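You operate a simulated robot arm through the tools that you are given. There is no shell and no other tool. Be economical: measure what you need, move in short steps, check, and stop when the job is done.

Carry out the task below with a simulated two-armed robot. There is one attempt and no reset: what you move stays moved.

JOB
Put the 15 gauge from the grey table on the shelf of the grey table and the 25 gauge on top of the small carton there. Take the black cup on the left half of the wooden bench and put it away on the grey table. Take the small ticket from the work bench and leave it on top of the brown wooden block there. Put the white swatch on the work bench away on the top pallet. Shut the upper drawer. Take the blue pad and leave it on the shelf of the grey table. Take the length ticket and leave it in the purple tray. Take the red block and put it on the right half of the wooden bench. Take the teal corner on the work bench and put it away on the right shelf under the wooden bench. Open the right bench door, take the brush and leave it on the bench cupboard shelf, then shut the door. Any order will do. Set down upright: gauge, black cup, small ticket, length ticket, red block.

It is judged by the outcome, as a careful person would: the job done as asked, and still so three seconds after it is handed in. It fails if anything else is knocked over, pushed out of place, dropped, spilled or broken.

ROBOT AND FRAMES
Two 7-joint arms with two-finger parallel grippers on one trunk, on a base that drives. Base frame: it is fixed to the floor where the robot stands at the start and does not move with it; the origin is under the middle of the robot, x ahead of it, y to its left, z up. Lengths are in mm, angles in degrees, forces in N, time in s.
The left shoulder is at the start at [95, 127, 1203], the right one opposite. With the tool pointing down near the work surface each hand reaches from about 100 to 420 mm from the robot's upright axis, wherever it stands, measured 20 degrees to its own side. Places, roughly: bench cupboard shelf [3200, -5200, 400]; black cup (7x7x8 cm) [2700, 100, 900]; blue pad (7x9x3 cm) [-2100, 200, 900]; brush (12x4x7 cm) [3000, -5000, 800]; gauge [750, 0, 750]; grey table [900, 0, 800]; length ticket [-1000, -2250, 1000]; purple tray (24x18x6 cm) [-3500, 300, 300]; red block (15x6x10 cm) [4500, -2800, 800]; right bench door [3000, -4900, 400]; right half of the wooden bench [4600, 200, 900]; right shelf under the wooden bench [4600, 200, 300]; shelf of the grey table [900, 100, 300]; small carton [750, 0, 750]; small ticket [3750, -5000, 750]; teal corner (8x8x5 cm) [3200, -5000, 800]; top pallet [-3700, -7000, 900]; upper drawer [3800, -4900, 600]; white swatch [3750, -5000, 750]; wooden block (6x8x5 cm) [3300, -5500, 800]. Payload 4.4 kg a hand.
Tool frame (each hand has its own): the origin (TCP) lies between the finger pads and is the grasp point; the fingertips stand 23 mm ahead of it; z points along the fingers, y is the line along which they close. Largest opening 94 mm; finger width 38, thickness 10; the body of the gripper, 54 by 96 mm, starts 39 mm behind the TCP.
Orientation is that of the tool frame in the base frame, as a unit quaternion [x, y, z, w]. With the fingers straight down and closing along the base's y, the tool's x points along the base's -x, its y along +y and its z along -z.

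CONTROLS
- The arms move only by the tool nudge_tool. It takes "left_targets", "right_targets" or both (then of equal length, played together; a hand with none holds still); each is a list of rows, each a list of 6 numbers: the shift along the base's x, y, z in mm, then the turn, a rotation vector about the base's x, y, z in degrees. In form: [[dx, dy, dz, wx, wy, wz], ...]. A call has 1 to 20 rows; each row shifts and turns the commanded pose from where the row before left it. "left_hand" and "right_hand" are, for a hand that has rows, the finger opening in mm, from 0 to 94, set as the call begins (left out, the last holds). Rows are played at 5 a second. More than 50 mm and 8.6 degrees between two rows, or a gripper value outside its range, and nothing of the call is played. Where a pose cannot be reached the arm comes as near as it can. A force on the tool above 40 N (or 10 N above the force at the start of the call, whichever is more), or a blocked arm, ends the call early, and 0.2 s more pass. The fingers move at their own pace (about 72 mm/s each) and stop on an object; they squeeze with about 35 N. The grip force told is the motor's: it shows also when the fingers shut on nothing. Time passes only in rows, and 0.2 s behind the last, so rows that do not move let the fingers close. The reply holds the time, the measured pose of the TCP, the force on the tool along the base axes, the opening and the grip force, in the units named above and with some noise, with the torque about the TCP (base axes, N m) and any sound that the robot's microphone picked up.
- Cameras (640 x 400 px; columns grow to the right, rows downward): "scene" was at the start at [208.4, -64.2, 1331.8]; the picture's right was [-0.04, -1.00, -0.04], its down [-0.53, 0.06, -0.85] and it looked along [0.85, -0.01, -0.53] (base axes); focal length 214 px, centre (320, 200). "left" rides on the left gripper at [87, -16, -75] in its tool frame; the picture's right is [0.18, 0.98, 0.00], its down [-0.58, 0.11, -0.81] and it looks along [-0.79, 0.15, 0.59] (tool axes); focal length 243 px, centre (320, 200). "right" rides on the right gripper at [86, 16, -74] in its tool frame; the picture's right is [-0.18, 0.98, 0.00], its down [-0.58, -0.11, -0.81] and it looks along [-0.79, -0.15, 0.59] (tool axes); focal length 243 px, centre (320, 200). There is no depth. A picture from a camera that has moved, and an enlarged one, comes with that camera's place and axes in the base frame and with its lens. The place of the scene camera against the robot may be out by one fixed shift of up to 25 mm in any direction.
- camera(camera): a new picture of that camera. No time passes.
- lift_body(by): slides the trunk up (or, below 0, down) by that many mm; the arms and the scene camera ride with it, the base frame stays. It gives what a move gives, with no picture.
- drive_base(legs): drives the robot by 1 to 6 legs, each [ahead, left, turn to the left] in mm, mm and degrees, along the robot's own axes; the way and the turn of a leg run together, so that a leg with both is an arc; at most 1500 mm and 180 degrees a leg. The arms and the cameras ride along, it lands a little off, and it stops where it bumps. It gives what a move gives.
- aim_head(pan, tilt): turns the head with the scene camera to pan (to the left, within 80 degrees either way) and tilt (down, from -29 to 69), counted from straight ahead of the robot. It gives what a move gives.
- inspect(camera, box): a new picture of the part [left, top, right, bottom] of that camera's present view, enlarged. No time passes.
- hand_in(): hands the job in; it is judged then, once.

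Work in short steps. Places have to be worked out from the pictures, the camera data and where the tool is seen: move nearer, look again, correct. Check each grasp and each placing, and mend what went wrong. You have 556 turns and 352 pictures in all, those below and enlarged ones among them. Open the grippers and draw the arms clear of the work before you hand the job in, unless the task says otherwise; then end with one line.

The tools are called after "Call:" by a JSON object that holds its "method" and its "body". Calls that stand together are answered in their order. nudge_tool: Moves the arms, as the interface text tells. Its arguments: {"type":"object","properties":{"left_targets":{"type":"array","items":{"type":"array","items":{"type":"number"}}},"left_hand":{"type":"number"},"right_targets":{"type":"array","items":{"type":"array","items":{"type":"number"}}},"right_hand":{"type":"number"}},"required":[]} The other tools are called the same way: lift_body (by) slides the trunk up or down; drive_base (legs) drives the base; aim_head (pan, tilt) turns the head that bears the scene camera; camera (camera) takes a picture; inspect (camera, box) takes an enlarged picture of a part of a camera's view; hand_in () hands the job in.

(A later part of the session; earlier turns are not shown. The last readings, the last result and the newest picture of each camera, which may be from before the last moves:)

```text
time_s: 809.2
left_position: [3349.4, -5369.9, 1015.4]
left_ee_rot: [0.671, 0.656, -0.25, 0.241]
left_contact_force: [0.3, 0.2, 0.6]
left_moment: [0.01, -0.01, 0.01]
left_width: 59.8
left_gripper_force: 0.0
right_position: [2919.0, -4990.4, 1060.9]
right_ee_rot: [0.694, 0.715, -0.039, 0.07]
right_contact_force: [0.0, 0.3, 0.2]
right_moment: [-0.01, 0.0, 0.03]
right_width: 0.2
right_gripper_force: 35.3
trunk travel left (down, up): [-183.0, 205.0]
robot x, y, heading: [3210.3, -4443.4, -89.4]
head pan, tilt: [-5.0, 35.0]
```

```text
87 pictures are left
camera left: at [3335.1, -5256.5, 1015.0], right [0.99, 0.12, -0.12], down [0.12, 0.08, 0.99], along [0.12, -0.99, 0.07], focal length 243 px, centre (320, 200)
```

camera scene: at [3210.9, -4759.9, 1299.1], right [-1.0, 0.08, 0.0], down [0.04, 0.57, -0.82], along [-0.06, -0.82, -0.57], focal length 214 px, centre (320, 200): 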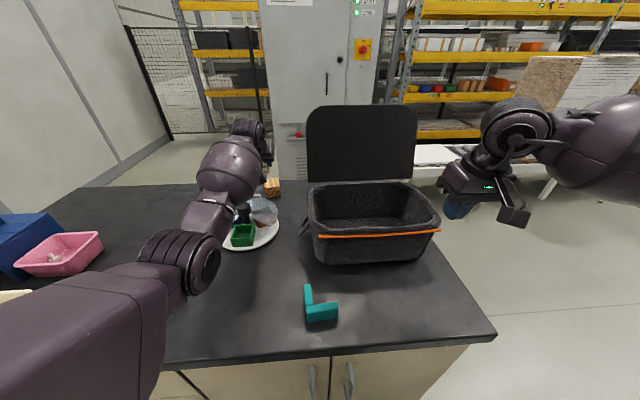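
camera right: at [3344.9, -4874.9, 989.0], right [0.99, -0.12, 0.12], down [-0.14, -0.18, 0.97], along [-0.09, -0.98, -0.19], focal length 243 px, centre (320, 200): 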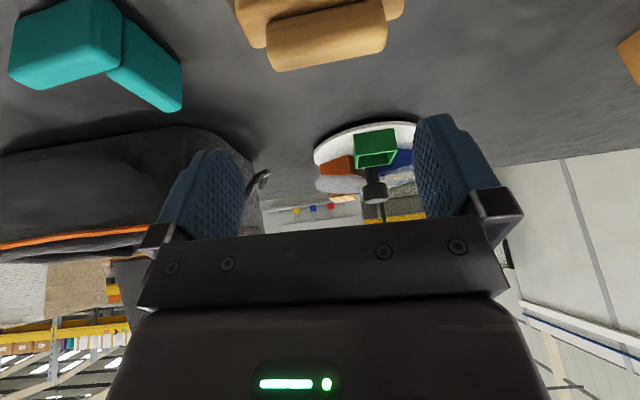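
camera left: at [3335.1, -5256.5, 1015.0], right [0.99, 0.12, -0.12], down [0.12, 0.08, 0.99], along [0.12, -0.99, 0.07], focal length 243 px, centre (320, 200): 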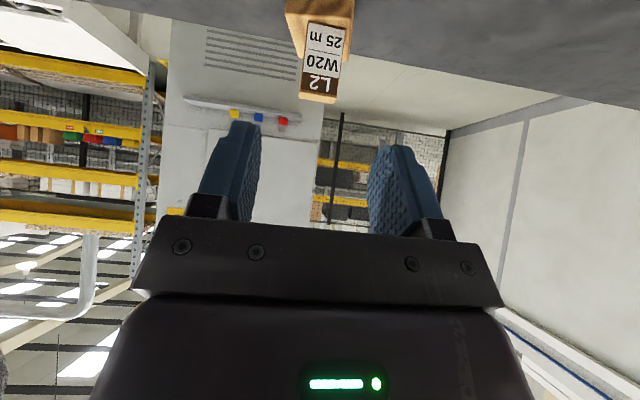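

The ticket stands on the wooden block. I retract the left hand and drive left to bring the right hand to the teal corner.

Call:
{"method": "nudge_tool", "body": {"left_targets": [[4, 36, -6, 0, 0, 0], [4, 36, -6, 0, 0, 0], [4, 36, -6, 0, 0, 0], [4, 36, -6, 0, 0, 0], [4, 36, -6, 0, 0, 0], [4, 36, -6, 0, 0, 0], [4, 36, -6, 0, 0, 0]], "right_targets": [[8, 0, -12, 0, 0, 0], [8, 0, -12, 0, 0, 0], [8, 0, -12, 0, 0, 0], [8, 0, -12, 0, 0, 0], [8, 0, -12, 0, 0, 0], [8, 0, -12, 0, 0, 0], [8, 0, -12, 0, 0, 0]], "right_hand": 80}}

Call:
{"method": "drive_base", "body": {"legs": [[0, 250, 0]]}}

Call:
{"method": "camera", "body": {"camera": "right"}}

Call:
{"method": "camera", "body": {"camera": "scene"}}

```text
time_s: 810.8
left_position: [3376.1, -5116.5, 973.9]
left_ee_rot: [0.671, 0.655, -0.25, 0.241]
left_contact_force: [-0.9, 0.5, 0.2]
left_moment: [0.02, 0.0, 0.0]
left_width: 60.2
left_gripper_force: 0.0
right_position: [2974.1, -4989.2, 976.5]
right_ee_rot: [0.695, 0.715, -0.039, 0.07]
right_contact_force: [-0.2, 0.2, -0.6]
right_moment: [0.0, 0.0, 0.0]
right_width: 79.9
right_gripper_force: 0.0
trunk travel left (down, up): [-183.0, 205.0]
robot x, y, heading: [3211.2, -4443.1, -89.2]
head pan, tilt: [-5.0, 35.0]
```

```text
time_s: 813.6
left_position: [3623.9, -5113.7, 972.7]
left_ee_rot: [0.67, 0.656, -0.25, 0.241]
left_contact_force: [-0.2, 0.7, -0.8]
left_moment: [0.01, -0.02, -0.04]
left_width: 59.8
left_gripper_force: 0.0
right_position: [3224.0, -4985.7, 976.7]
right_ee_rot: [0.695, 0.715, -0.039, 0.071]
right_contact_force: [-0.3, -0.6, -0.1]
right_moment: [0.01, -0.01, -0.03]
right_width: 80.1
right_gripper_force: 0.1
trunk travel left (down, up): [-183.0, 205.0]
robot x, y, heading: [3452.5, -4439.6, -89.3]
head pan, tilt: [-5.0, 35.0]
```

```text
86 pictures are left
camera right: at [3232.7, -4888.5, 1036.9], right [0.99, -0.15, 0.07], down [-0.13, -0.45, 0.88], along [-0.1, -0.88, -0.47], focal length 243 px, centre (320, 200)
```

right: 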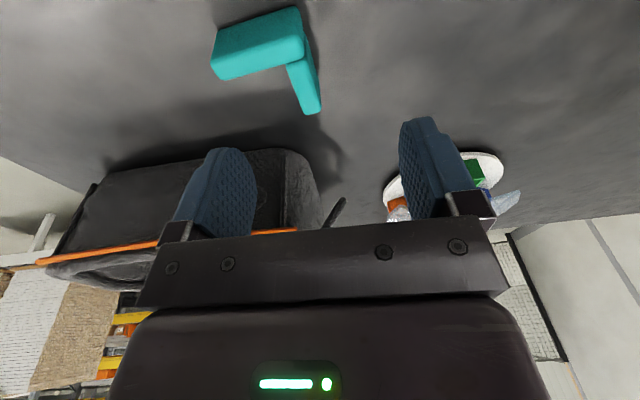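

```text
85 pictures are left
camera scene: at [3457.8, -4684.2, 1299.2], right [-1.0, 0.07, 0.0], down [0.04, 0.57, -0.82], along [-0.06, -0.82, -0.57], focal length 214 px, centre (320, 200)
```

scene: 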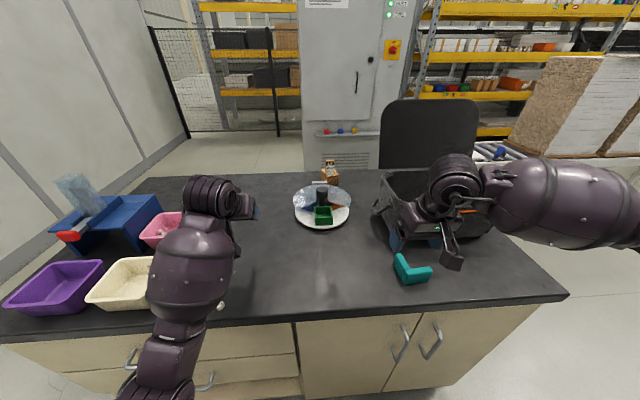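

Leg B of the teal corner runs near [3215, −5033], yawed about 11°. I align the right hand over it.

Call:
{"method": "nudge_tool", "body": {"right_targets": [[-3, -17, -20, 0, 0, 3.8], [-3, -17, -20, 0, 0, 3.8], [-3, -16, -25, 0, 0, 3.8]], "right_hand": 60}}

Call:
{"method": "camera", "body": {"camera": "right"}}

```text
time_s: 814.4
left_position: [3623.3, -5114.0, 972.4]
left_ee_rot: [0.671, 0.656, -0.249, 0.24]
left_contact_force: [-0.1, -0.3, 0.0]
left_moment: [-0.02, 0.02, 0.06]
left_width: 59.9
left_gripper_force: 0.1
right_position: [3213.3, -5036.6, 911.6]
right_ee_rot: [0.619, 0.781, -0.031, 0.075]
right_contact_force: [-0.3, -1.0, 0.0]
right_moment: [0.02, 0.0, -0.01]
right_width: 59.7
right_gripper_force: 0.0
trunk travel left (down, up): [-183.0, 205.0]
robot x, y, heading: [3455.6, -4440.7, -89.2]
head pan, tilt: [-5.0, 35.0]
```

```text
84 pictures are left
camera right: at [3203.7, -4938.7, 971.1], right [1.0, 0.05, 0.07], down [-0.04, -0.47, 0.88], along [0.08, -0.88, -0.47], focal length 243 px, centre (320, 200)
```

right: 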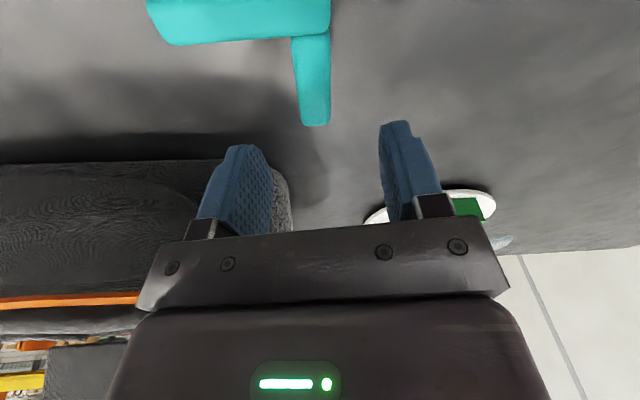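

Aligned. I lower to z 838 and close.

Call:
{"method": "nudge_tool", "body": {"right_targets": [[0, 1, -25, 0, 0, 0], [0, 0, -25, 0, 0, 0], [0, 0, -17, 0, 0, 0], [0, 0, -6, 0, 0, 0]]}}

Call:
{"method": "nudge_tool", "body": {"right_targets": [[0, 0, 0, 0, 0, 0], [0, 0, 0, 0, 0, 0]], "right_hand": 5}}

Call:
{"method": "nudge_tool", "body": {"right_targets": [[0, 0, 15, 0, 0, 0], [0, 0, 35, 0, 0, 0], [0, 0, 40, 0, 0, 0], [0, 0, 40, 0, 0, 0]]}}

Call:
{"method": "camera", "body": {"camera": "right"}}

```text
time_s: 815.5
left_position: [3622.4, -5110.4, 975.7]
left_ee_rot: [0.671, 0.654, -0.25, 0.241]
left_contact_force: [0.3, -0.1, -0.6]
left_moment: [0.02, -0.03, 0.0]
left_width: 60.2
left_gripper_force: 0.1
right_position: [3212.0, -5035.7, 846.3]
right_ee_rot: [0.619, 0.781, -0.036, 0.077]
right_contact_force: [-2.2, 14.1, 27.6]
right_moment: [0.5, 1.08, -0.45]
right_width: 58.9
right_gripper_force: 0.0
trunk travel left (down, up): [-183.0, 205.0]
robot x, y, heading: [3458.6, -4438.7, -89.4]
head pan, tilt: [-5.0, 35.0]
stopped in row 4 (right hand): the force on the tool passed its limit at 42 N (the readings are from after the stop); the commanded pose is now the measured one
```

```text
time_s: 815.9
left_position: [3621.6, -5112.6, 972.8]
left_ee_rot: [0.672, 0.655, -0.25, 0.241]
left_contact_force: [-0.6, 0.9, -0.7]
left_moment: [-0.04, -0.03, -0.01]
left_width: 60.1
left_gripper_force: 0.1
right_position: [3206.0, -5039.8, 845.4]
right_ee_rot: [0.623, 0.778, -0.042, 0.074]
right_contact_force: [-10.2, 1.1, 18.5]
right_moment: [0.27, 0.78, 0.24]
right_width: 18.4
right_gripper_force: 11.0
trunk travel left (down, up): [-183.0, 205.0]
robot x, y, heading: [3455.5, -4443.7, -89.2]
head pan, tilt: [-5.0, 35.0]
stopped in row 1 (right hand): the force on the tool passed its limit at 44 N (the readings are from after the stop); the commanded pose is now the measured one
```

```text
time_s: 816.9
left_position: [3622.1, -5112.7, 974.1]
left_ee_rot: [0.671, 0.655, -0.25, 0.24]
left_contact_force: [0.4, 0.0, -0.6]
left_moment: [-0.02, 0.01, 0.01]
left_width: 60.1
left_gripper_force: 0.1
right_position: [3208.5, -5038.6, 976.3]
right_ee_rot: [0.622, 0.779, -0.04, 0.074]
right_contact_force: [0.2, -0.3, -0.4]
right_moment: [-0.03, 0.02, -0.01]
right_width: 17.0
right_gripper_force: 35.0
trunk travel left (down, up): [-183.0, 205.0]
robot x, y, heading: [3459.1, -4440.0, -89.4]
head pan, tilt: [-5.0, 35.0]
```

```text
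83 pictures are left
camera right: at [3199.9, -4940.2, 1035.1], right [1.0, 0.04, 0.06], down [-0.03, -0.46, 0.89], along [0.07, -0.89, -0.46], focal length 243 px, centre (320, 200)
```

right: 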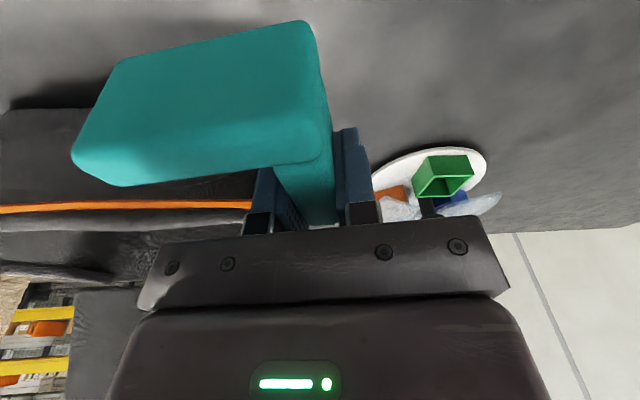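

The teal corner is held. Next the swatch with the left hand: I drive left and slightly back, then look.

Call:
{"method": "drive_base", "body": {"legs": [[-130, 130, 0]]}}

Call:
{"method": "camera", "body": {"camera": "left"}}

```text
time_s: 818.7
left_position: [3747.4, -4983.1, 972.5]
left_ee_rot: [0.674, 0.653, -0.251, 0.24]
left_contact_force: [0.2, 0.0, 0.4]
left_moment: [-0.01, 0.0, 0.02]
left_width: 60.0
left_gripper_force: 0.1
right_position: [3332.1, -4908.1, 976.0]
right_ee_rot: [0.623, 0.778, -0.039, 0.074]
right_contact_force: [0.8, 0.5, 0.1]
right_moment: [0.03, 0.01, 0.02]
right_width: 17.2
right_gripper_force: 34.9
trunk travel left (down, up): [-183.0, 205.0]
robot x, y, heading: [3584.4, -4311.5, -89.5]
head pan, tilt: [-5.0, 35.0]
```

```text
82 pictures are left
camera left: at [3734.0, -4870.2, 973.4], right [0.99, 0.11, -0.12], down [0.12, 0.08, 0.99], along [0.12, -0.99, 0.07], focal length 243 px, centre (320, 200)
```

left: 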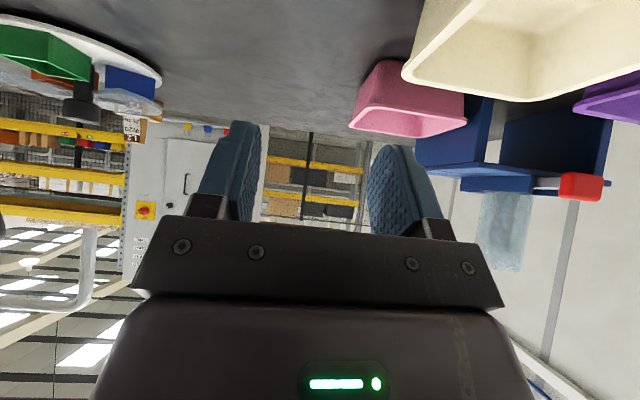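

The swatch is out of this view; I use the head camera.

Call:
{"method": "inspect", "body": {"camera": "scene", "box": [120, 160, 360, 320]}}

```text
2.50 times, centred on (240, 240) of scene
camera zoom: at [3583.7, -4553.1, 1299.3], right [-1.0, 0.08, 0.0], down [0.05, 0.57, -0.82], along [-0.07, -0.82, -0.57], focal length 536 px, centre (520, 100)
```

zoom: 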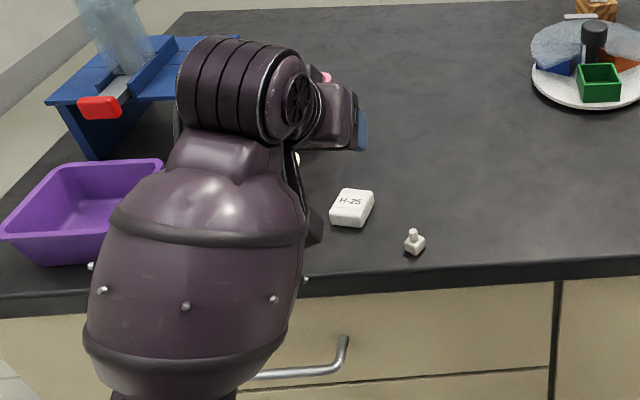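

The swatch is at about [3747, −5025]. I move over it and lower most of the way.

Call:
{"method": "nudge_tool", "body": {"left_targets": [[0, -21, -20, 0, 0, 0], [0, -21, -25, 0, 0, 0], [0, 0, -25, 0, 0, 0], [0, 0, -20, 0, 0, 0]], "left_hand": 85}}

Call:
{"method": "camera", "body": {"camera": "left"}}

```text
time_s: 819.7
left_position: [3745.8, -5027.6, 882.5]
left_ee_rot: [0.673, 0.654, -0.25, 0.24]
left_contact_force: [0.2, 1.0, -0.4]
left_moment: [0.0, -0.01, -0.01]
left_width: 84.9
left_gripper_force: 0.0
right_position: [3333.0, -4908.1, 975.0]
right_ee_rot: [0.624, 0.778, -0.039, 0.072]
right_contact_force: [-0.6, 0.1, -0.2]
right_moment: [0.01, 0.05, 0.03]
right_width: 17.3
right_gripper_force: 34.9
trunk travel left (down, up): [-183.0, 205.0]
robot x, y, heading: [3586.1, -4310.6, -89.6]
head pan, tilt: [-5.0, 35.0]
```

```text
80 pictures are left
camera left: at [3734.4, -4914.2, 882.7], right [0.99, 0.11, -0.12], down [0.12, 0.08, 0.99], along [0.12, -0.99, 0.07], focal length 243 px, centre (320, 200)
```

left: 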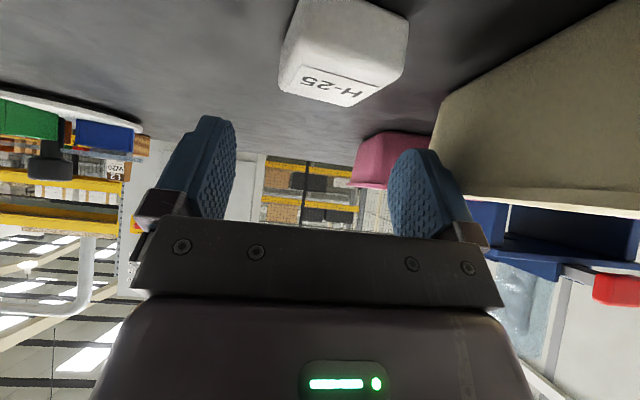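

The swatch centre is near [3749, −5013], top z ≈ 843; the cream bin is close on the right, so I narrow the opening, correct y and lower.

Call:
{"method": "nudge_tool", "body": {"left_targets": [[0, 13, -4, 0, 0, 0], [0, 0, -10, 0, 0, 0], [0, 0, -7, 0, 0, 0], [0, 0, -5, 0, 0, 0]], "left_hand": 66}}

Call:
{"method": "camera", "body": {"camera": "left"}}

```text
time_s: 820.7
left_position: [3747.1, -5013.1, 857.0]
left_ee_rot: [0.673, 0.653, -0.251, 0.241]
left_contact_force: [0.3, 0.0, 0.5]
left_moment: [0.02, -0.03, 0.03]
left_width: 65.9
left_gripper_force: 0.1
right_position: [3331.7, -4908.4, 975.2]
right_ee_rot: [0.624, 0.777, -0.04, 0.073]
right_contact_force: [1.0, 0.3, 0.3]
right_moment: [-0.01, -0.02, 0.0]
right_width: 17.3
right_gripper_force: 35.1
trunk travel left (down, up): [-183.0, 205.0]
robot x, y, heading: [3584.1, -4309.2, -89.7]
head pan, tilt: [-5.0, 35.0]
```

```text
79 pictures are left
camera left: at [3734.4, -4900.2, 856.9], right [0.99, 0.11, -0.12], down [0.12, 0.08, 0.99], along [0.12, -0.99, 0.07], focal length 243 px, centre (320, 200)
```

left: 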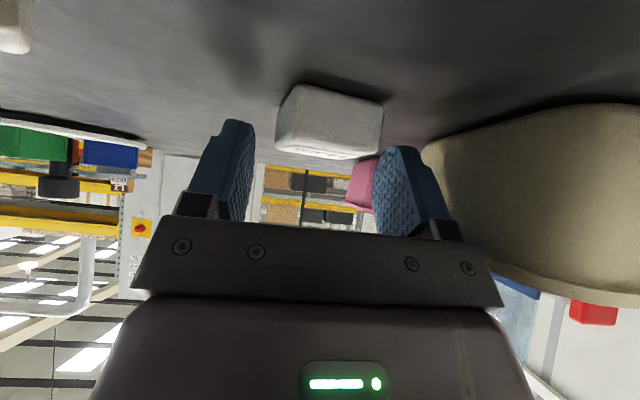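

I move 10 mm further in, lower 6 mm and close.

Call:
{"method": "nudge_tool", "body": {"left_targets": [[2, -10, 0, 0, 0, 0], [0, 0, -6, 0, 0, 0]]}}

Call:
{"method": "nudge_tool", "body": {"left_targets": [[0, 0, 0, 0, 0, 0], [0, 0, 0, 0, 0, 0]], "left_hand": 20}}

Call:
{"method": "nudge_tool", "body": {"left_targets": [[0, 0, 10, 0, 0, 0], [0, 0, 25, 0, 0, 0], [0, 0, 35, 0, 0, 0], [0, 0, 40, 0, 0, 0]]}}

Call:
{"method": "camera", "body": {"camera": "left"}}

```text
time_s: 821.3
left_position: [3748.9, -5023.0, 850.8]
left_ee_rot: [0.673, 0.653, -0.251, 0.24]
left_contact_force: [-0.4, -0.3, 0.1]
left_moment: [-0.02, 0.01, 0.02]
left_width: 66.0
left_gripper_force: 0.0
right_position: [3332.9, -4907.4, 975.8]
right_ee_rot: [0.623, 0.778, -0.039, 0.074]
right_contact_force: [0.8, -0.3, -0.2]
right_moment: [-0.01, 0.02, -0.02]
right_width: 17.0
right_gripper_force: 35.0
trunk travel left (down, up): [-183.0, 205.0]
robot x, y, heading: [3582.6, -4313.7, -89.5]
head pan, tilt: [-5.0, 35.0]
```

```text
time_s: 821.9
left_position: [3749.2, -5022.4, 851.7]
left_ee_rot: [0.673, 0.653, -0.25, 0.24]
left_contact_force: [1.0, -0.4, 0.6]
left_moment: [0.03, 0.0, 0.03]
left_width: 38.9
left_gripper_force: 35.5
right_position: [3332.3, -4908.8, 975.2]
right_ee_rot: [0.623, 0.778, -0.04, 0.075]
right_contact_force: [0.4, 0.5, -0.2]
right_moment: [-0.01, 0.02, 0.0]
right_width: 16.9
right_gripper_force: 34.9
trunk travel left (down, up): [-183.0, 205.0]
robot x, y, heading: [3582.1, -4311.2, -89.5]
head pan, tilt: [-5.0, 35.0]
```

```text
time_s: 822.9
left_position: [3746.8, -5020.6, 960.0]
left_ee_rot: [0.673, 0.653, -0.251, 0.241]
left_contact_force: [0.3, 0.9, -1.0]
left_moment: [-0.01, -0.01, 0.0]
left_width: 39.2
left_gripper_force: 34.5
right_position: [3332.1, -4908.2, 975.5]
right_ee_rot: [0.623, 0.778, -0.04, 0.073]
right_contact_force: [-0.3, -0.3, 0.6]
right_moment: [-0.02, -0.03, 0.0]
right_width: 17.0
right_gripper_force: 35.0
trunk travel left (down, up): [-183.0, 205.0]
robot x, y, heading: [3584.0, -4310.6, -89.4]
head pan, tilt: [-5.0, 35.0]
```

```text
78 pictures are left
camera left: at [3733.5, -4907.9, 960.2], right [0.99, 0.11, -0.12], down [0.12, 0.08, 0.99], along [0.12, -0.99, 0.07], focal length 243 px, centre (320, 200)
```

left: 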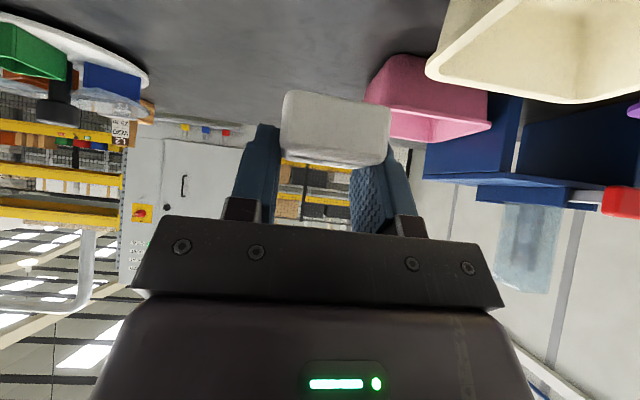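

Both pieces are held. I raise the trunk and return through the corridor toward the wooden bench.

Call:
{"method": "lift_body", "body": {"by": 200}}

Call:
{"method": "drive_base", "body": {"legs": [[0, 1330, 0], [-1300, 0, 0], [-850, 0, 0]]}}

```text
time_s: 825.0
left_position: [3747.5, -5022.6, 1160.8]
left_ee_rot: [0.673, 0.653, -0.25, 0.24]
left_contact_force: [0.2, 0.2, -1.3]
left_moment: [0.0, -0.01, 0.02]
left_width: 39.0
left_gripper_force: 35.1
right_position: [3332.8, -4908.2, 1174.3]
right_ee_rot: [0.623, 0.778, -0.039, 0.073]
right_contact_force: [1.4, 0.9, -0.5]
right_moment: [0.01, -0.04, 0.01]
right_width: 17.1
right_gripper_force: 34.9
trunk travel left (down, up): [-383.0, 5.0]
robot x, y, heading: [3587.3, -4308.0, -89.4]
head pan, tilt: [-5.0, 35.0]
```

```text
time_s: 830.2
left_position: [4207.0, -5019.4, 1160.2]
left_ee_rot: [0.668, 0.659, -0.247, 0.241]
left_contact_force: [0.1, 0.0, -0.7]
left_moment: [-0.01, 0.03, -0.01]
left_width: 38.6
left_gripper_force: 34.8
right_position: [3786.8, -4908.5, 1175.4]
right_ee_rot: [0.618, 0.782, -0.039, 0.073]
right_contact_force: [0.4, 0.6, 0.0]
right_moment: [0.04, 0.01, -0.01]
right_width: 17.0
right_gripper_force: 34.7
trunk travel left (down, up): [-383.0, 5.0]
robot x, y, heading: [4029.8, -4310.9, -88.6]
head pan, tilt: [-5.0, 35.0]
stopped in leg 1: the robot was blocked; the commanded pose is now the measured one
```

The stand's end is touched from behind; I go 50 mm forward and continue left.

Call:
{"method": "drive_base", "body": {"legs": [[0, -15, -0.8], [60, 0, 0], [0, 905, 0]]}}

Call:
{"method": "drive_base", "body": {"legs": [[-1300, 0, 0], [-900, 0, 0]]}}

```text
time_s: 839.5
left_position: [5086.0, -5071.4, 1160.9]
left_ee_rot: [0.669, 0.657, -0.249, 0.242]
left_contact_force: [-0.1, 1.0, -1.3]
left_moment: [-0.03, 0.05, -0.01]
left_width: 39.1
left_gripper_force: 35.5
right_position: [4670.6, -4958.7, 1175.2]
right_ee_rot: [0.621, 0.78, -0.038, 0.073]
right_contact_force: [0.1, -0.7, -0.5]
right_moment: [-0.03, 0.0, 0.01]
right_width: 16.6
right_gripper_force: 34.7
trunk travel left (down, up): [-383.0, 5.0]
robot x, y, heading: [4916.7, -4361.1, -89.0]
head pan, tilt: [-5.0, 35.0]
```

```text
time_s: 850.4
left_position: [5083.7, -2866.5, 1161.2]
left_ee_rot: [0.677, 0.649, -0.252, 0.239]
left_contact_force: [0.8, 0.2, 0.9]
left_moment: [0.0, 0.0, -0.02]
left_width: 38.9
left_gripper_force: 35.1
right_position: [4670.7, -2744.9, 1175.7]
right_ee_rot: [0.63, 0.772, -0.04, 0.073]
right_contact_force: [0.7, 0.4, -0.4]
right_moment: [-0.04, -0.02, 0.01]
right_width: 16.9
right_gripper_force: 34.8
trunk travel left (down, up): [-383.0, 5.0]
robot x, y, heading: [4926.1, -2152.6, -90.6]
head pan, tilt: [-5.0, 35.0]
```

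I shift right a bit and turn around clockwise, with the hands high above the trolley.

Call:
{"method": "drive_base", "body": {"legs": [[0, -90, 0], [0, 0, -90], [0, 0, -89.5]]}}

Call:
{"method": "drive_base", "body": {"legs": [[1000, 0, 0], [300, 0, 0]]}}

Call:
{"method": "aim_head", "body": {"pan": 0, "tilt": 40}}

Call:
{"method": "camera", "body": {"camera": "scene"}}

```text
time_s: 859.4
left_position: [4666.2, -1440.1, 1162.0]
left_ee_rot: [-0.658, 0.668, 0.242, 0.249]
left_contact_force: [0.0, -0.5, -1.0]
left_moment: [-0.01, -0.02, -0.01]
left_width: 39.1
left_gripper_force: 34.9
right_position: [5085.3, -1550.4, 1174.7]
right_ee_rot: [0.782, -0.618, -0.074, -0.038]
right_contact_force: [-0.4, -0.5, -0.3]
right_moment: [0.0, 0.0, -0.01]
right_width: 17.0
right_gripper_force: 34.6
trunk travel left (down, up): [-383.0, 5.0]
robot x, y, heading: [4839.3, -2151.6, 91.2]
head pan, tilt: [-5.0, 35.0]
```

```text
time_s: 866.3
left_position: [4627.9, -118.4, 1161.2]
left_ee_rot: [-0.662, 0.664, 0.244, 0.246]
left_contact_force: [-0.1, -0.9, -0.6]
left_moment: [-0.02, 0.01, -0.01]
left_width: 38.5
left_gripper_force: 35.2
right_position: [5047.9, -223.6, 1173.9]
right_ee_rot: [0.785, -0.615, -0.074, -0.038]
right_contact_force: [0.1, 0.3, -0.3]
right_moment: [0.0, 0.02, 0.0]
right_width: 16.9
right_gripper_force: 34.9
trunk travel left (down, up): [-383.0, 5.0]
robot x, y, heading: [4807.1, -825.6, 91.7]
head pan, tilt: [-5.0, 35.0]
```

```text
time_s: 867.0
left_position: [4628.7, -118.9, 1160.6]
left_ee_rot: [-0.662, 0.665, 0.243, 0.247]
left_contact_force: [-0.3, 0.7, -0.3]
left_moment: [-0.03, -0.02, 0.02]
left_width: 39.1
left_gripper_force: 34.9
right_position: [5047.1, -225.3, 1173.8]
right_ee_rot: [0.784, -0.615, -0.073, -0.038]
right_contact_force: [-0.9, 0.2, 0.1]
right_moment: [-0.02, 0.04, 0.01]
right_width: 16.9
right_gripper_force: 35.5
trunk travel left (down, up): [-383.0, 5.0]
robot x, y, heading: [4807.9, -826.7, 91.8]
head pan, tilt: [0.0, 40.0]
```

```text
77 pictures are left
camera scene: at [4808.6, -696.1, 1500.6], right [1.0, 0.03, 0.0], down [0.02, -0.64, -0.77], along [-0.02, 0.77, -0.64], focal length 214 px, centre (320, 200)
```

scene: 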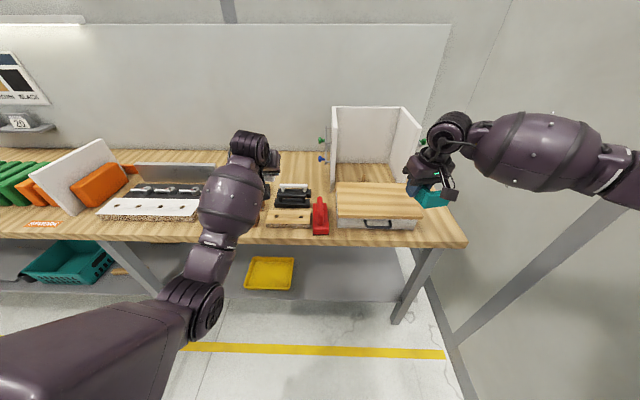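

I need the right arm low for the shelf while the left hand (with the swatch) stays above the bench. I back off, raise the left hand, then lower the trunk partway.

Call:
{"method": "drive_base", "body": {"legs": [[-250, 0, -1.8]]}}

Call:
{"method": "nudge_tool", "body": {"left_targets": [[0, 0, 35, 0, 0, 0], [0, 0, 35, 0, 0, 0], [0, 0, 35, 0, 0, 0], [0, 0, 35, 0, 0, 0], [0, 0, 35, 0, 0, 0]], "right_targets": [[0, 0, -40, 0, 0, 0], [0, 0, -40, 0, 0, 0], [0, 0, -40, 0, 0, 0], [0, 0, -40, 0, 0, 0], [0, 0, -40, 0, 0, 0]]}}

Call:
{"method": "lift_body", "body": {"by": -200}}

```text
time_s: 868.8
left_position: [4655.5, -353.4, 1161.1]
left_ee_rot: [-0.65, 0.676, 0.239, 0.251]
left_contact_force: [0.0, -0.2, 0.0]
left_moment: [0.02, 0.0, -0.01]
left_width: 39.0
left_gripper_force: 35.1
right_position: [5070.1, -474.1, 1176.0]
right_ee_rot: [0.774, -0.627, -0.073, -0.04]
right_contact_force: [-0.1, 0.2, -0.5]
right_moment: [0.0, -0.02, 0.03]
right_width: 17.0
right_gripper_force: 34.8
trunk travel left (down, up): [-383.0, 5.0]
robot x, y, heading: [4814.1, -1068.8, 89.8]
head pan, tilt: [0.0, 40.0]
```

```text
time_s: 870.0
left_position: [4655.3, -351.6, 1335.3]
left_ee_rot: [-0.65, 0.677, 0.238, 0.251]
left_contact_force: [0.3, 0.7, -0.6]
left_moment: [-0.01, 0.0, 0.02]
left_width: 38.8
left_gripper_force: 34.7
right_position: [5071.8, -473.3, 974.3]
right_ee_rot: [0.774, -0.628, -0.073, -0.038]
right_contact_force: [-0.2, -0.1, -0.1]
right_moment: [0.03, 0.0, -0.02]
right_width: 16.9
right_gripper_force: 35.1
trunk travel left (down, up): [-383.0, 5.0]
robot x, y, heading: [4811.6, -1069.3, 89.6]
head pan, tilt: [0.0, 40.0]
```

```text
time_s: 872.1
left_position: [4656.2, -353.7, 1137.2]
left_ee_rot: [-0.65, 0.676, 0.239, 0.252]
left_contact_force: [-0.4, -0.9, 0.3]
left_moment: [-0.01, 0.01, -0.01]
left_width: 39.2
left_gripper_force: 35.4
right_position: [5069.6, -474.1, 777.3]
right_ee_rot: [0.774, -0.627, -0.075, -0.039]
right_contact_force: [-0.3, -0.2, -0.6]
right_moment: [0.0, 0.0, -0.01]
right_width: 17.0
right_gripper_force: 34.7
trunk travel left (down, up): [-183.0, 205.0]
robot x, y, heading: [4811.8, -1068.7, 89.7]
head pan, tilt: [0.0, 40.0]
```

Works. I repeat: left hand up again, trunk down again, and the right hand further down.

Call:
{"method": "nudge_tool", "body": {"left_targets": [[0, 0, 30, 0, 0, 0], [0, 0, 30, 0, 0, 0], [0, 0, 30, 0, 0, 0], [0, 0, 30, 0, 0, 0]], "right_targets": [[0, 20, -30, 0, 0, 0], [0, 20, -30, 0, 0, 0], [0, 20, -30, 0, 0, 0], [0, 0, -30, 0, 0, 0]]}}

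Call:
{"method": "lift_body", "body": {"by": -170}}

Call:
{"method": "nudge_tool", "body": {"right_targets": [[0, 0, -30, 0, 0, 0], [0, 0, -30, 0, 0, 0], [0, 0, -30, 0, 0, 0]]}}

Call:
{"method": "camera", "body": {"camera": "scene"}}

```text
time_s: 873.1
left_position: [4656.5, -354.4, 1258.9]
left_ee_rot: [-0.649, 0.677, 0.238, 0.252]
left_contact_force: [0.3, -0.3, -0.7]
left_moment: [0.02, -0.02, -0.01]
left_width: 38.9
left_gripper_force: 35.1
right_position: [5072.4, -411.7, 654.0]
right_ee_rot: [0.774, -0.627, -0.074, -0.04]
right_contact_force: [-1.0, -0.6, -0.3]
right_moment: [-0.01, 0.02, 0.01]
right_width: 17.1
right_gripper_force: 35.4
trunk travel left (down, up): [-183.0, 205.0]
robot x, y, heading: [4813.7, -1066.0, 89.9]
head pan, tilt: [0.0, 40.0]
```

```text
time_s: 875.1
left_position: [4654.7, -353.1, 1086.8]
left_ee_rot: [-0.65, 0.676, 0.239, 0.252]
left_contact_force: [-0.5, -0.7, -0.8]
left_moment: [0.0, -0.02, -0.01]
left_width: 38.7
left_gripper_force: 35.4
right_position: [5068.8, -413.7, 487.2]
right_ee_rot: [0.774, -0.628, -0.074, -0.041]
right_contact_force: [0.2, 0.1, -0.2]
right_moment: [-0.01, 0.01, 0.03]
right_width: 17.0
right_gripper_force: 35.5
trunk travel left (down, up): [-13.0, 375.0]
robot x, y, heading: [4811.1, -1068.8, 89.6]
head pan, tilt: [0.0, 40.0]
```

```text
time_s: 875.9
left_position: [4655.8, -352.4, 1085.8]
left_ee_rot: [-0.649, 0.676, 0.239, 0.252]
left_contact_force: [-0.6, 0.3, 0.0]
left_moment: [0.01, 0.0, 0.02]
left_width: 39.0
left_gripper_force: 35.3
right_position: [5071.7, -413.0, 394.4]
right_ee_rot: [0.774, -0.628, -0.073, -0.039]
right_contact_force: [-0.1, -0.8, 0.4]
right_moment: [-0.03, 0.02, 0.02]
right_width: 17.1
right_gripper_force: 34.9
trunk travel left (down, up): [-13.0, 375.0]
robot x, y, heading: [4810.0, -1066.6, 89.6]
head pan, tilt: [0.0, 40.0]
```

```text
76 pictures are left
camera scene: at [4817.6, -693.3, 1084.9], right [1.0, -0.01, 0.0], down [0.0, -0.64, -0.77], along [0.0, 0.77, -0.64], focal length 214 px, centre (320, 200)
```

scene: 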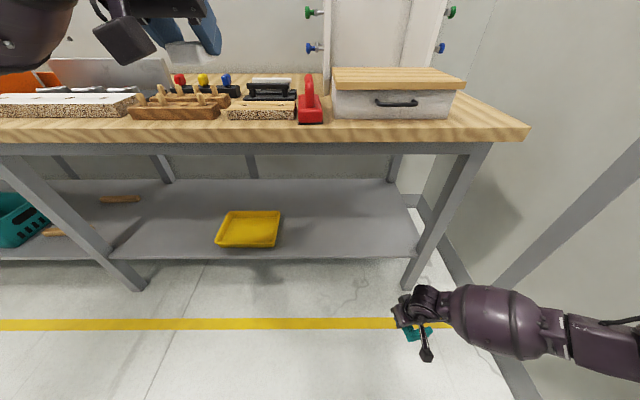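

The shelf right of the yellow tray is free. I turn to heading 75° and drive so the teal piece goes over the shelf at about x 4800.

Call:
{"method": "drive_base", "body": {"legs": [[0, 0, -15], [230, 0, 0], [30, 460, 0]]}}

Call:
{"method": "camera", "body": {"camera": "scene"}}

Call:
{"method": "camera", "body": {"camera": "right"}}

```text
time_s: 882.6
left_position: [4472.6, 14.8, 1096.5]
left_ee_rot: [-0.558, 0.751, 0.215, 0.282]
left_contact_force: [-0.7, -0.2, -0.5]
left_moment: [-0.01, 0.0, -0.01]
left_width: 38.9
left_gripper_force: 35.1
right_position: [4851.7, -139.1, 398.2]
right_ee_rot: [-0.689, 0.719, 0.075, 0.047]
right_contact_force: [-0.3, -0.8, -0.9]
right_moment: [-0.01, -0.01, 0.02]
right_width: 16.9
right_gripper_force: 35.3
trunk travel left (down, up): [-13.0, 375.0]
robot x, y, heading: [4439.8, -709.0, 75.2]
head pan, tilt: [0.0, 40.0]
```

```text
75 pictures are left
camera scene: at [4547.1, -354.0, 1088.1], right [0.97, -0.25, -0.01], down [-0.17, -0.61, -0.77], along [0.19, 0.75, -0.64], focal length 214 px, centre (320, 200)
```

scene: 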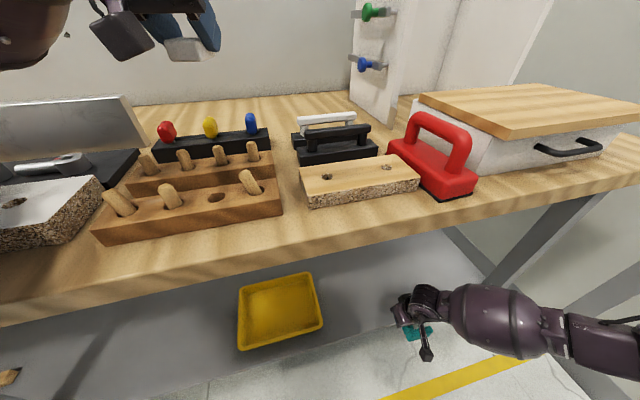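

```text
74 pictures are left
camera right: at [4834.4, -235.7, 456.2], right [-0.97, 0.22, 0.07], down [0.16, 0.43, 0.89], along [0.16, 0.88, -0.45], focal length 243 px, centre (320, 200)
```

right: 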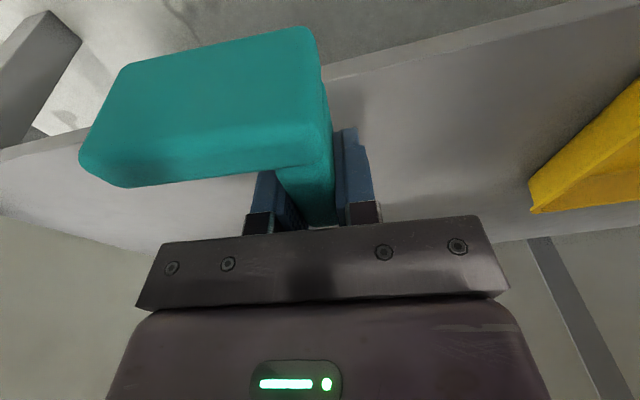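

I drive the last 95 mm so that the whole corner is over the shelf.

Call:
{"method": "drive_base", "body": {"legs": [[95, 45, 0]]}}

Call:
{"method": "nudge_tool", "body": {"right_targets": [[0, 0, -20, 0, 0, 0], [0, 0, -12, 0, 0, 0], [0, 0, -6, 0, 0, 0], [0, 0, -6, 0, 0, 0], [0, 0, -5, 0, 0, 0], [0, 0, -5, 0, 0, 0], [0, 0, -5, 0, 0, 0], [0, 0, -5, 0, 0, 0]]}}

Call:
{"method": "camera", "body": {"camera": "right"}}

```text
time_s: 883.5
left_position: [4460.2, 45.8, 1102.2]
left_ee_rot: [-0.559, 0.75, 0.216, 0.282]
left_contact_force: [0.6, -0.2, -0.6]
left_moment: [0.0, 0.01, -0.01]
left_width: 38.6
left_gripper_force: 34.6
right_position: [4843.3, -99.9, 405.9]
right_ee_rot: [-0.691, 0.717, 0.078, 0.052]
right_contact_force: [-0.2, 1.1, -0.1]
right_moment: [0.01, -0.03, 0.01]
right_width: 17.0
right_gripper_force: 35.3
trunk travel left (down, up): [-13.0, 375.0]
robot x, y, heading: [4427.6, -666.0, 75.6]
head pan, tilt: [0.0, 40.0]
stopped in leg 1: the robot was blocked; the commanded pose is now the measured one
```

```text
time_s: 885.3
left_position: [4460.0, 44.9, 1099.6]
left_ee_rot: [-0.559, 0.75, 0.216, 0.28]
left_contact_force: [-0.8, 0.1, -1.4]
left_moment: [0.01, 0.01, -0.04]
left_width: 39.0
left_gripper_force: 34.7
right_position: [4840.5, -96.6, 340.8]
right_ee_rot: [-0.691, 0.717, 0.079, 0.053]
right_contact_force: [-0.6, 0.1, 0.4]
right_moment: [0.03, -0.03, 0.01]
right_width: 17.3
right_gripper_force: 34.9
trunk travel left (down, up): [-13.0, 375.0]
robot x, y, heading: [4427.2, -664.3, 75.9]
head pan, tilt: [0.0, 40.0]
```

```text
73 pictures are left
camera right: at [4823.1, -195.4, 398.6], right [-0.97, 0.21, 0.08], down [0.16, 0.42, 0.89], along [0.16, 0.88, -0.44], focal length 243 px, centre (320, 200)
```

right: 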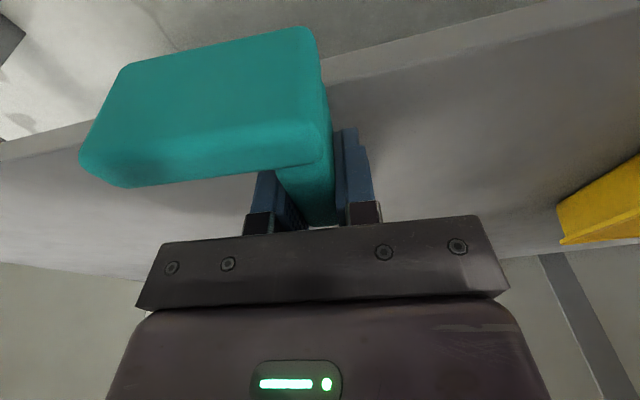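

The left forearm seems to rest on the bench edge. I raise the right hand again, back off, and lift the left hand higher before going in.

Call:
{"method": "nudge_tool", "body": {"right_targets": [[0, 0, 20, 0, 0, 0], [0, 0, 25, 0, 0, 0], [0, 0, 0, 0, 0, 0]]}}

Call:
{"method": "drive_base", "body": {"legs": [[-110, 0, 0]]}}

Call:
{"method": "nudge_tool", "body": {"left_targets": [[0, 0, 30, 0, 0, 0], [0, 0, 30, 0, 0, 0], [0, 0, 30, 0, 0, 0], [0, 0, 30, 0, 0, 0]]}}

Call:
{"method": "camera", "body": {"camera": "scene"}}

```text
time_s: 886.1
left_position: [4460.7, 44.9, 1099.6]
left_ee_rot: [-0.558, 0.751, 0.215, 0.28]
left_contact_force: [-0.2, -0.1, 0.0]
left_moment: [0.0, -0.03, 0.0]
left_width: 38.7
left_gripper_force: 34.9
right_position: [4841.2, -99.1, 386.1]
right_ee_rot: [-0.69, 0.717, 0.078, 0.053]
right_contact_force: [-0.3, -0.2, -0.3]
right_moment: [-0.01, -0.03, -0.03]
right_width: 17.0
right_gripper_force: 34.5
trunk travel left (down, up): [-13.0, 375.0]
robot x, y, heading: [4431.4, -667.1, 76.1]
head pan, tilt: [0.0, 40.0]
```

```text
time_s: 887.3
left_position: [4427.6, -46.9, 1086.5]
left_ee_rot: [-0.562, 0.751, 0.208, 0.277]
left_contact_force: [-1.0, -0.5, -0.6]
left_moment: [0.01, 0.03, 0.0]
left_width: 39.0
left_gripper_force: 34.9
right_position: [4812.5, -201.8, 377.2]
right_ee_rot: [-0.692, 0.717, 0.072, 0.048]
right_contact_force: [0.1, 0.2, -0.5]
right_moment: [0.01, 0.03, -0.03]
right_width: 16.8
right_gripper_force: 35.2
trunk travel left (down, up): [-13.0, 375.0]
robot x, y, heading: [4403.1, -776.0, 75.7]
head pan, tilt: [0.0, 40.0]
```

```text
time_s: 888.3
left_position: [4425.5, -42.3, 1203.2]
left_ee_rot: [-0.563, 0.751, 0.206, 0.276]
left_contact_force: [0.6, -0.5, -0.2]
left_moment: [0.03, 0.01, 0.0]
left_width: 38.7
left_gripper_force: 35.0
right_position: [4811.6, -199.1, 377.7]
right_ee_rot: [-0.692, 0.717, 0.069, 0.049]
right_contact_force: [0.0, 0.6, -0.5]
right_moment: [-0.02, 0.02, -0.03]
right_width: 17.1
right_gripper_force: 34.7
trunk travel left (down, up): [-13.0, 375.0]
robot x, y, heading: [4405.4, -773.9, 75.8]
head pan, tilt: [0.0, 40.0]
```

```text
72 pictures are left
camera scene: at [4501.8, -411.4, 1085.2], right [0.97, -0.25, 0.0], down [-0.16, -0.62, -0.77], along [0.19, 0.74, -0.64], focal length 214 px, centre (320, 200)
```

scene: 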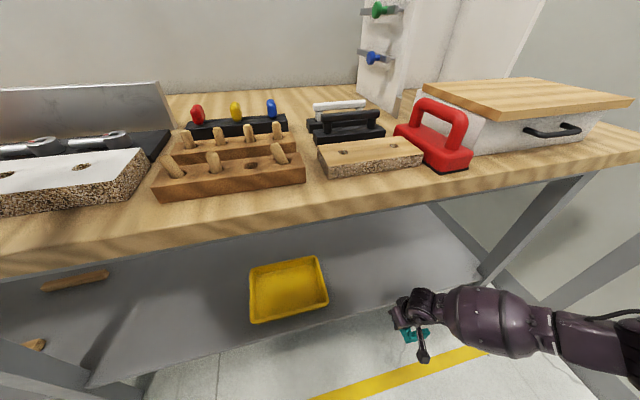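

I stretch the left arm a bit more so its elbow rises, then move in again.

Call:
{"method": "nudge_tool", "body": {"left_targets": [[8, 30, 20, 0, 0, 0], [8, 30, 20, 0, 0, 0], [8, 30, 20, 0, 0, 0]]}}

Call:
{"method": "drive_base", "body": {"legs": [[148, 32, 0]]}}

Call:
{"method": "camera", "body": {"camera": "right"}}

```text
time_s: 889.1
left_position: [4448.3, 49.2, 1264.2]
left_ee_rot: [-0.562, 0.752, 0.205, 0.277]
left_contact_force: [-0.3, 0.3, -0.2]
left_moment: [0.0, -0.02, 0.01]
left_width: 38.9
left_gripper_force: 34.9
right_position: [4811.1, -199.8, 376.1]
right_ee_rot: [-0.692, 0.717, 0.068, 0.047]
right_contact_force: [0.9, 0.1, -0.7]
right_moment: [0.0, 0.04, 0.04]
right_width: 17.1
right_gripper_force: 34.9
trunk travel left (down, up): [-13.0, 375.0]
robot x, y, heading: [4401.8, -774.9, 75.7]
head pan, tilt: [0.0, 40.0]
```

```text
time_s: 890.5
left_position: [4453.9, 200.6, 1263.2]
left_ee_rot: [-0.563, 0.751, 0.206, 0.277]
left_contact_force: [-0.4, 0.3, -0.2]
left_moment: [-0.01, 0.02, 0.02]
left_width: 39.0
left_gripper_force: 35.7
right_position: [4817.1, -48.1, 376.8]
right_ee_rot: [-0.692, 0.717, 0.069, 0.048]
right_contact_force: [0.2, 1.1, -0.9]
right_moment: [0.0, 0.0, -0.03]
right_width: 16.9
right_gripper_force: 35.2
trunk travel left (down, up): [-13.0, 375.0]
robot x, y, heading: [4408.8, -621.1, 75.9]
head pan, tilt: [0.0, 40.0]
```

```text
71 pictures are left
camera right: at [4798.9, -144.7, 435.7], right [-0.97, 0.21, 0.06], down [0.15, 0.44, 0.89], along [0.16, 0.87, -0.46], focal length 243 px, centre (320, 200)
```

right: 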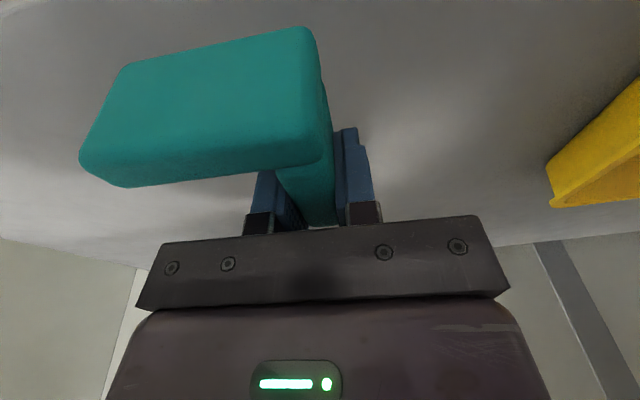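

Now the whole corner is over the shelf. I lower to contact.

Call:
{"method": "nudge_tool", "body": {"right_targets": [[0, 0, -12, 0, 0, 0], [0, 0, -8, 0, 0, 0], [0, 0, -5, 0, 0, 0], [0, 0, -5, 0, 0, 0], [0, 0, -5, 0, 0, 0], [0, 0, -5, 0, 0, 0], [0, 0, -5, 0, 0, 0], [0, 0, -5, 0, 0, 0], [0, 0, -5, 0, 0, 0], [0, 0, -5, 0, 0, 0]]}}

Call:
{"method": "camera", "body": {"camera": "right"}}

```text
time_s: 892.6
left_position: [4453.6, 197.5, 1266.1]
left_ee_rot: [-0.562, 0.751, 0.206, 0.278]
left_contact_force: [0.4, 0.2, -0.2]
left_moment: [0.02, 0.0, 0.0]
left_width: 39.0
left_gripper_force: 34.9
right_position: [4815.8, -47.6, 325.7]
right_ee_rot: [-0.691, 0.717, 0.07, 0.05]
right_contact_force: [-2.1, -9.9, 31.7]
right_moment: [-1.21, -1.07, -0.13]
right_width: 17.2
right_gripper_force: 35.4
trunk travel left (down, up): [-13.0, 375.0]
robot x, y, heading: [4405.8, -621.2, 75.6]
head pan, tilt: [0.0, 40.0]
stopped in row 10 (right hand): the force on the tool passed its limit at 46 N (the readings are from after the stop); the commanded pose is now the measured one
```

```text
70 pictures are left
camera right: at [4798.3, -144.6, 384.9], right [-0.97, 0.21, 0.06], down [0.15, 0.43, 0.89], along [0.16, 0.88, -0.45], focal length 243 px, centre (320, 200)
```

right: 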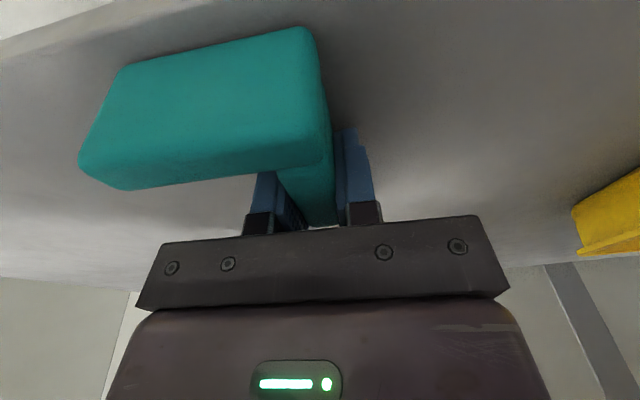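

Contact with the shelf. I release the teal corner and rise.

Call:
{"method": "nudge_tool", "body": {"right_targets": [[0, 0, 2, 0, 0, 0], [0, 0, 0, 0, 0, 0]]}}

Call:
{"method": "nudge_tool", "body": {"right_targets": [[0, 0, 0, 0, 0, 0], [0, 0, 0, 0, 0, 0]], "right_hand": 45}}

Call:
{"method": "nudge_tool", "body": {"right_targets": [[0, 0, 10, 0, 0, 0], [0, 0, 25, 0, 0, 0], [0, 0, 35, 0, 0, 0], [0, 0, 35, 0, 0, 0]]}}

Call:
{"method": "camera", "body": {"camera": "right"}}

```text
time_s: 893.2
left_position: [4451.6, 198.8, 1265.0]
left_ee_rot: [-0.564, 0.75, 0.206, 0.276]
left_contact_force: [0.4, -1.0, -1.1]
left_moment: [0.02, 0.01, 0.02]
left_width: 38.8
left_gripper_force: 34.7
right_position: [4815.4, -47.7, 325.8]
right_ee_rot: [-0.692, 0.717, 0.071, 0.049]
right_contact_force: [-0.7, 3.0, 16.6]
right_moment: [-0.56, -0.73, 0.0]
right_width: 17.0
right_gripper_force: 34.4
trunk travel left (down, up): [-13.0, 375.0]
robot x, y, heading: [4406.5, -621.4, 75.7]
head pan, tilt: [0.0, 40.0]
```

```text
time_s: 893.8
left_position: [4451.4, 198.3, 1265.5]
left_ee_rot: [-0.563, 0.751, 0.206, 0.277]
left_contact_force: [0.1, -0.8, -0.7]
left_moment: [-0.01, 0.01, -0.02]
left_width: 39.0
left_gripper_force: 34.3
right_position: [4813.5, -47.8, 325.7]
right_ee_rot: [-0.693, 0.716, 0.071, 0.048]
right_contact_force: [-19.9, 2.6, 20.0]
right_moment: [-0.27, -0.02, -0.21]
right_width: 36.2
right_gripper_force: 0.0
trunk travel left (down, up): [-13.0, 375.0]
robot x, y, heading: [4403.0, -620.6, 75.8]
head pan, tilt: [0.0, 40.0]
```

```text
time_s: 894.8
left_position: [4453.3, 198.9, 1265.0]
left_ee_rot: [-0.563, 0.752, 0.205, 0.276]
left_contact_force: [0.9, 0.1, -1.0]
left_moment: [-0.03, -0.02, 0.01]
left_width: 38.8
left_gripper_force: 35.0
right_position: [4815.6, -48.3, 430.8]
right_ee_rot: [-0.692, 0.717, 0.07, 0.048]
right_contact_force: [-0.2, 1.2, -0.2]
right_moment: [0.0, -0.01, 0.0]
right_width: 44.8
right_gripper_force: 0.0
trunk travel left (down, up): [-13.0, 375.0]
robot x, y, heading: [4405.6, -622.0, 75.6]
head pan, tilt: [0.0, 40.0]
```

```text
69 pictures are left
camera right: at [4798.5, -144.9, 489.0], right [-0.97, 0.21, 0.06], down [0.15, 0.44, 0.89], along [0.16, 0.87, -0.46], focal length 243 px, centre (320, 200)
```

right: 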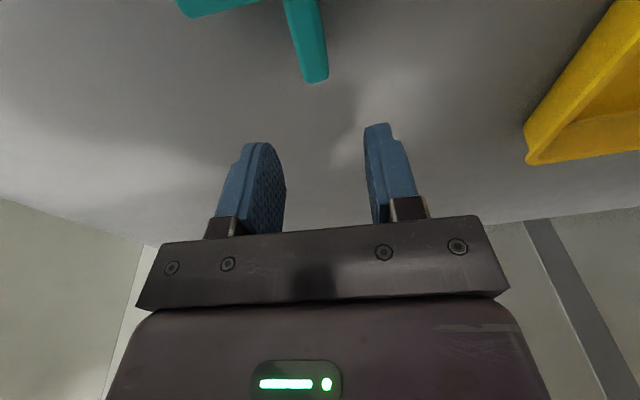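

The teal corner is on the shelf. I back out carefully, straighten, and raise right hand and trunk for the trip to the pallet.

Call:
{"method": "drive_base", "body": {"legs": [[-200, 0, 0], [0, 0, 14]]}}

Call:
{"method": "nudge_tool", "body": {"right_targets": [[0, 0, 40, 0, 0, 0], [0, 0, 40, 0, 0, 0], [0, 0, 40, 0, 0, 0], [0, 0, 40, 0, 0, 0], [0, 0, 40, 0, 0, 0], [0, 0, 40, 0, 0, 0]]}}

Call:
{"method": "lift_body", "body": {"by": 200}}

Call:
{"method": "camera", "body": {"camera": "scene"}}

```text
time_s: 897.2
left_position: [4200.9, -5.6, 1263.5]
left_ee_rot: [-0.652, 0.676, 0.238, 0.249]
left_contact_force: [-0.5, 0.6, -0.6]
left_moment: [0.02, -0.03, 0.02]
left_width: 38.9
left_gripper_force: 34.9
right_position: [4612.4, -157.0, 428.7]
right_ee_rot: [0.776, -0.625, -0.074, -0.038]
right_contact_force: [-0.4, 0.1, -1.3]
right_moment: [-0.02, -0.01, 0.01]
right_width: 45.0
right_gripper_force: 0.0
trunk travel left (down, up): [-13.0, 375.0]
robot x, y, heading: [4362.4, -813.1, 90.0]
head pan, tilt: [0.0, 40.0]
```

```text
time_s: 898.6
left_position: [4202.7, -5.1, 1259.7]
left_ee_rot: [-0.652, 0.677, 0.236, 0.246]
left_contact_force: [0.0, 1.0, -0.5]
left_moment: [-0.01, 0.0, -0.01]
left_width: 38.9
left_gripper_force: 35.2
right_position: [4616.0, -166.5, 659.4]
right_ee_rot: [0.777, -0.625, -0.068, -0.029]
right_contact_force: [0.1, 0.2, -0.1]
right_moment: [-0.01, 0.02, -0.05]
right_width: 45.0
right_gripper_force: 0.1
trunk travel left (down, up): [-13.0, 375.0]
robot x, y, heading: [4358.1, -815.3, 89.8]
head pan, tilt: [0.0, 40.0]
```

```text
time_s: 899.7
left_position: [4197.3, -31.3, 1367.0]
left_ee_rot: [-0.647, 0.67, 0.252, 0.264]
left_contact_force: [-1.4, -3.2, 2.6]
left_moment: [-0.01, -0.05, -0.06]
left_width: 39.1
left_gripper_force: 35.0
right_position: [4627.0, -211.0, 696.3]
right_ee_rot: [0.788, -0.615, -0.002, -0.015]
right_contact_force: [-1.0, 0.7, 2.8]
right_moment: [-0.05, 0.0, -0.01]
right_width: 45.1
right_gripper_force: 0.2
trunk travel left (down, up): [-81.0, 307.0]
robot x, y, heading: [4358.5, -815.0, 90.1]
head pan, tilt: [0.0, 40.0]
stopped: the arm was blocked; the commanded pose is now the measured one
```

```text
68 pictures are left
camera scene: at [4361.7, -505.3, 1178.7], right [1.0, 0.0, 0.0], down [0.0, -0.64, -0.77], along [0.0, 0.77, -0.64], focal length 214 px, centre (320, 200)
```

scene: 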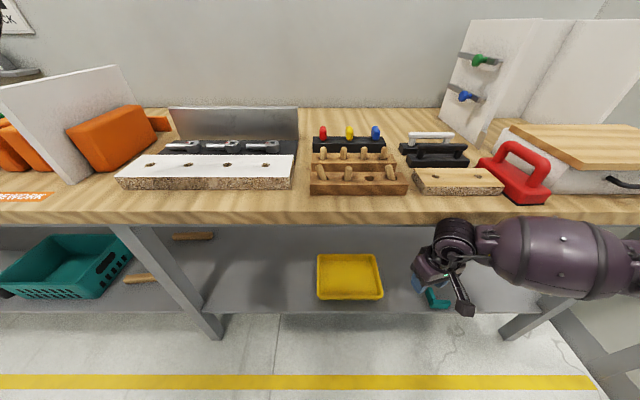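

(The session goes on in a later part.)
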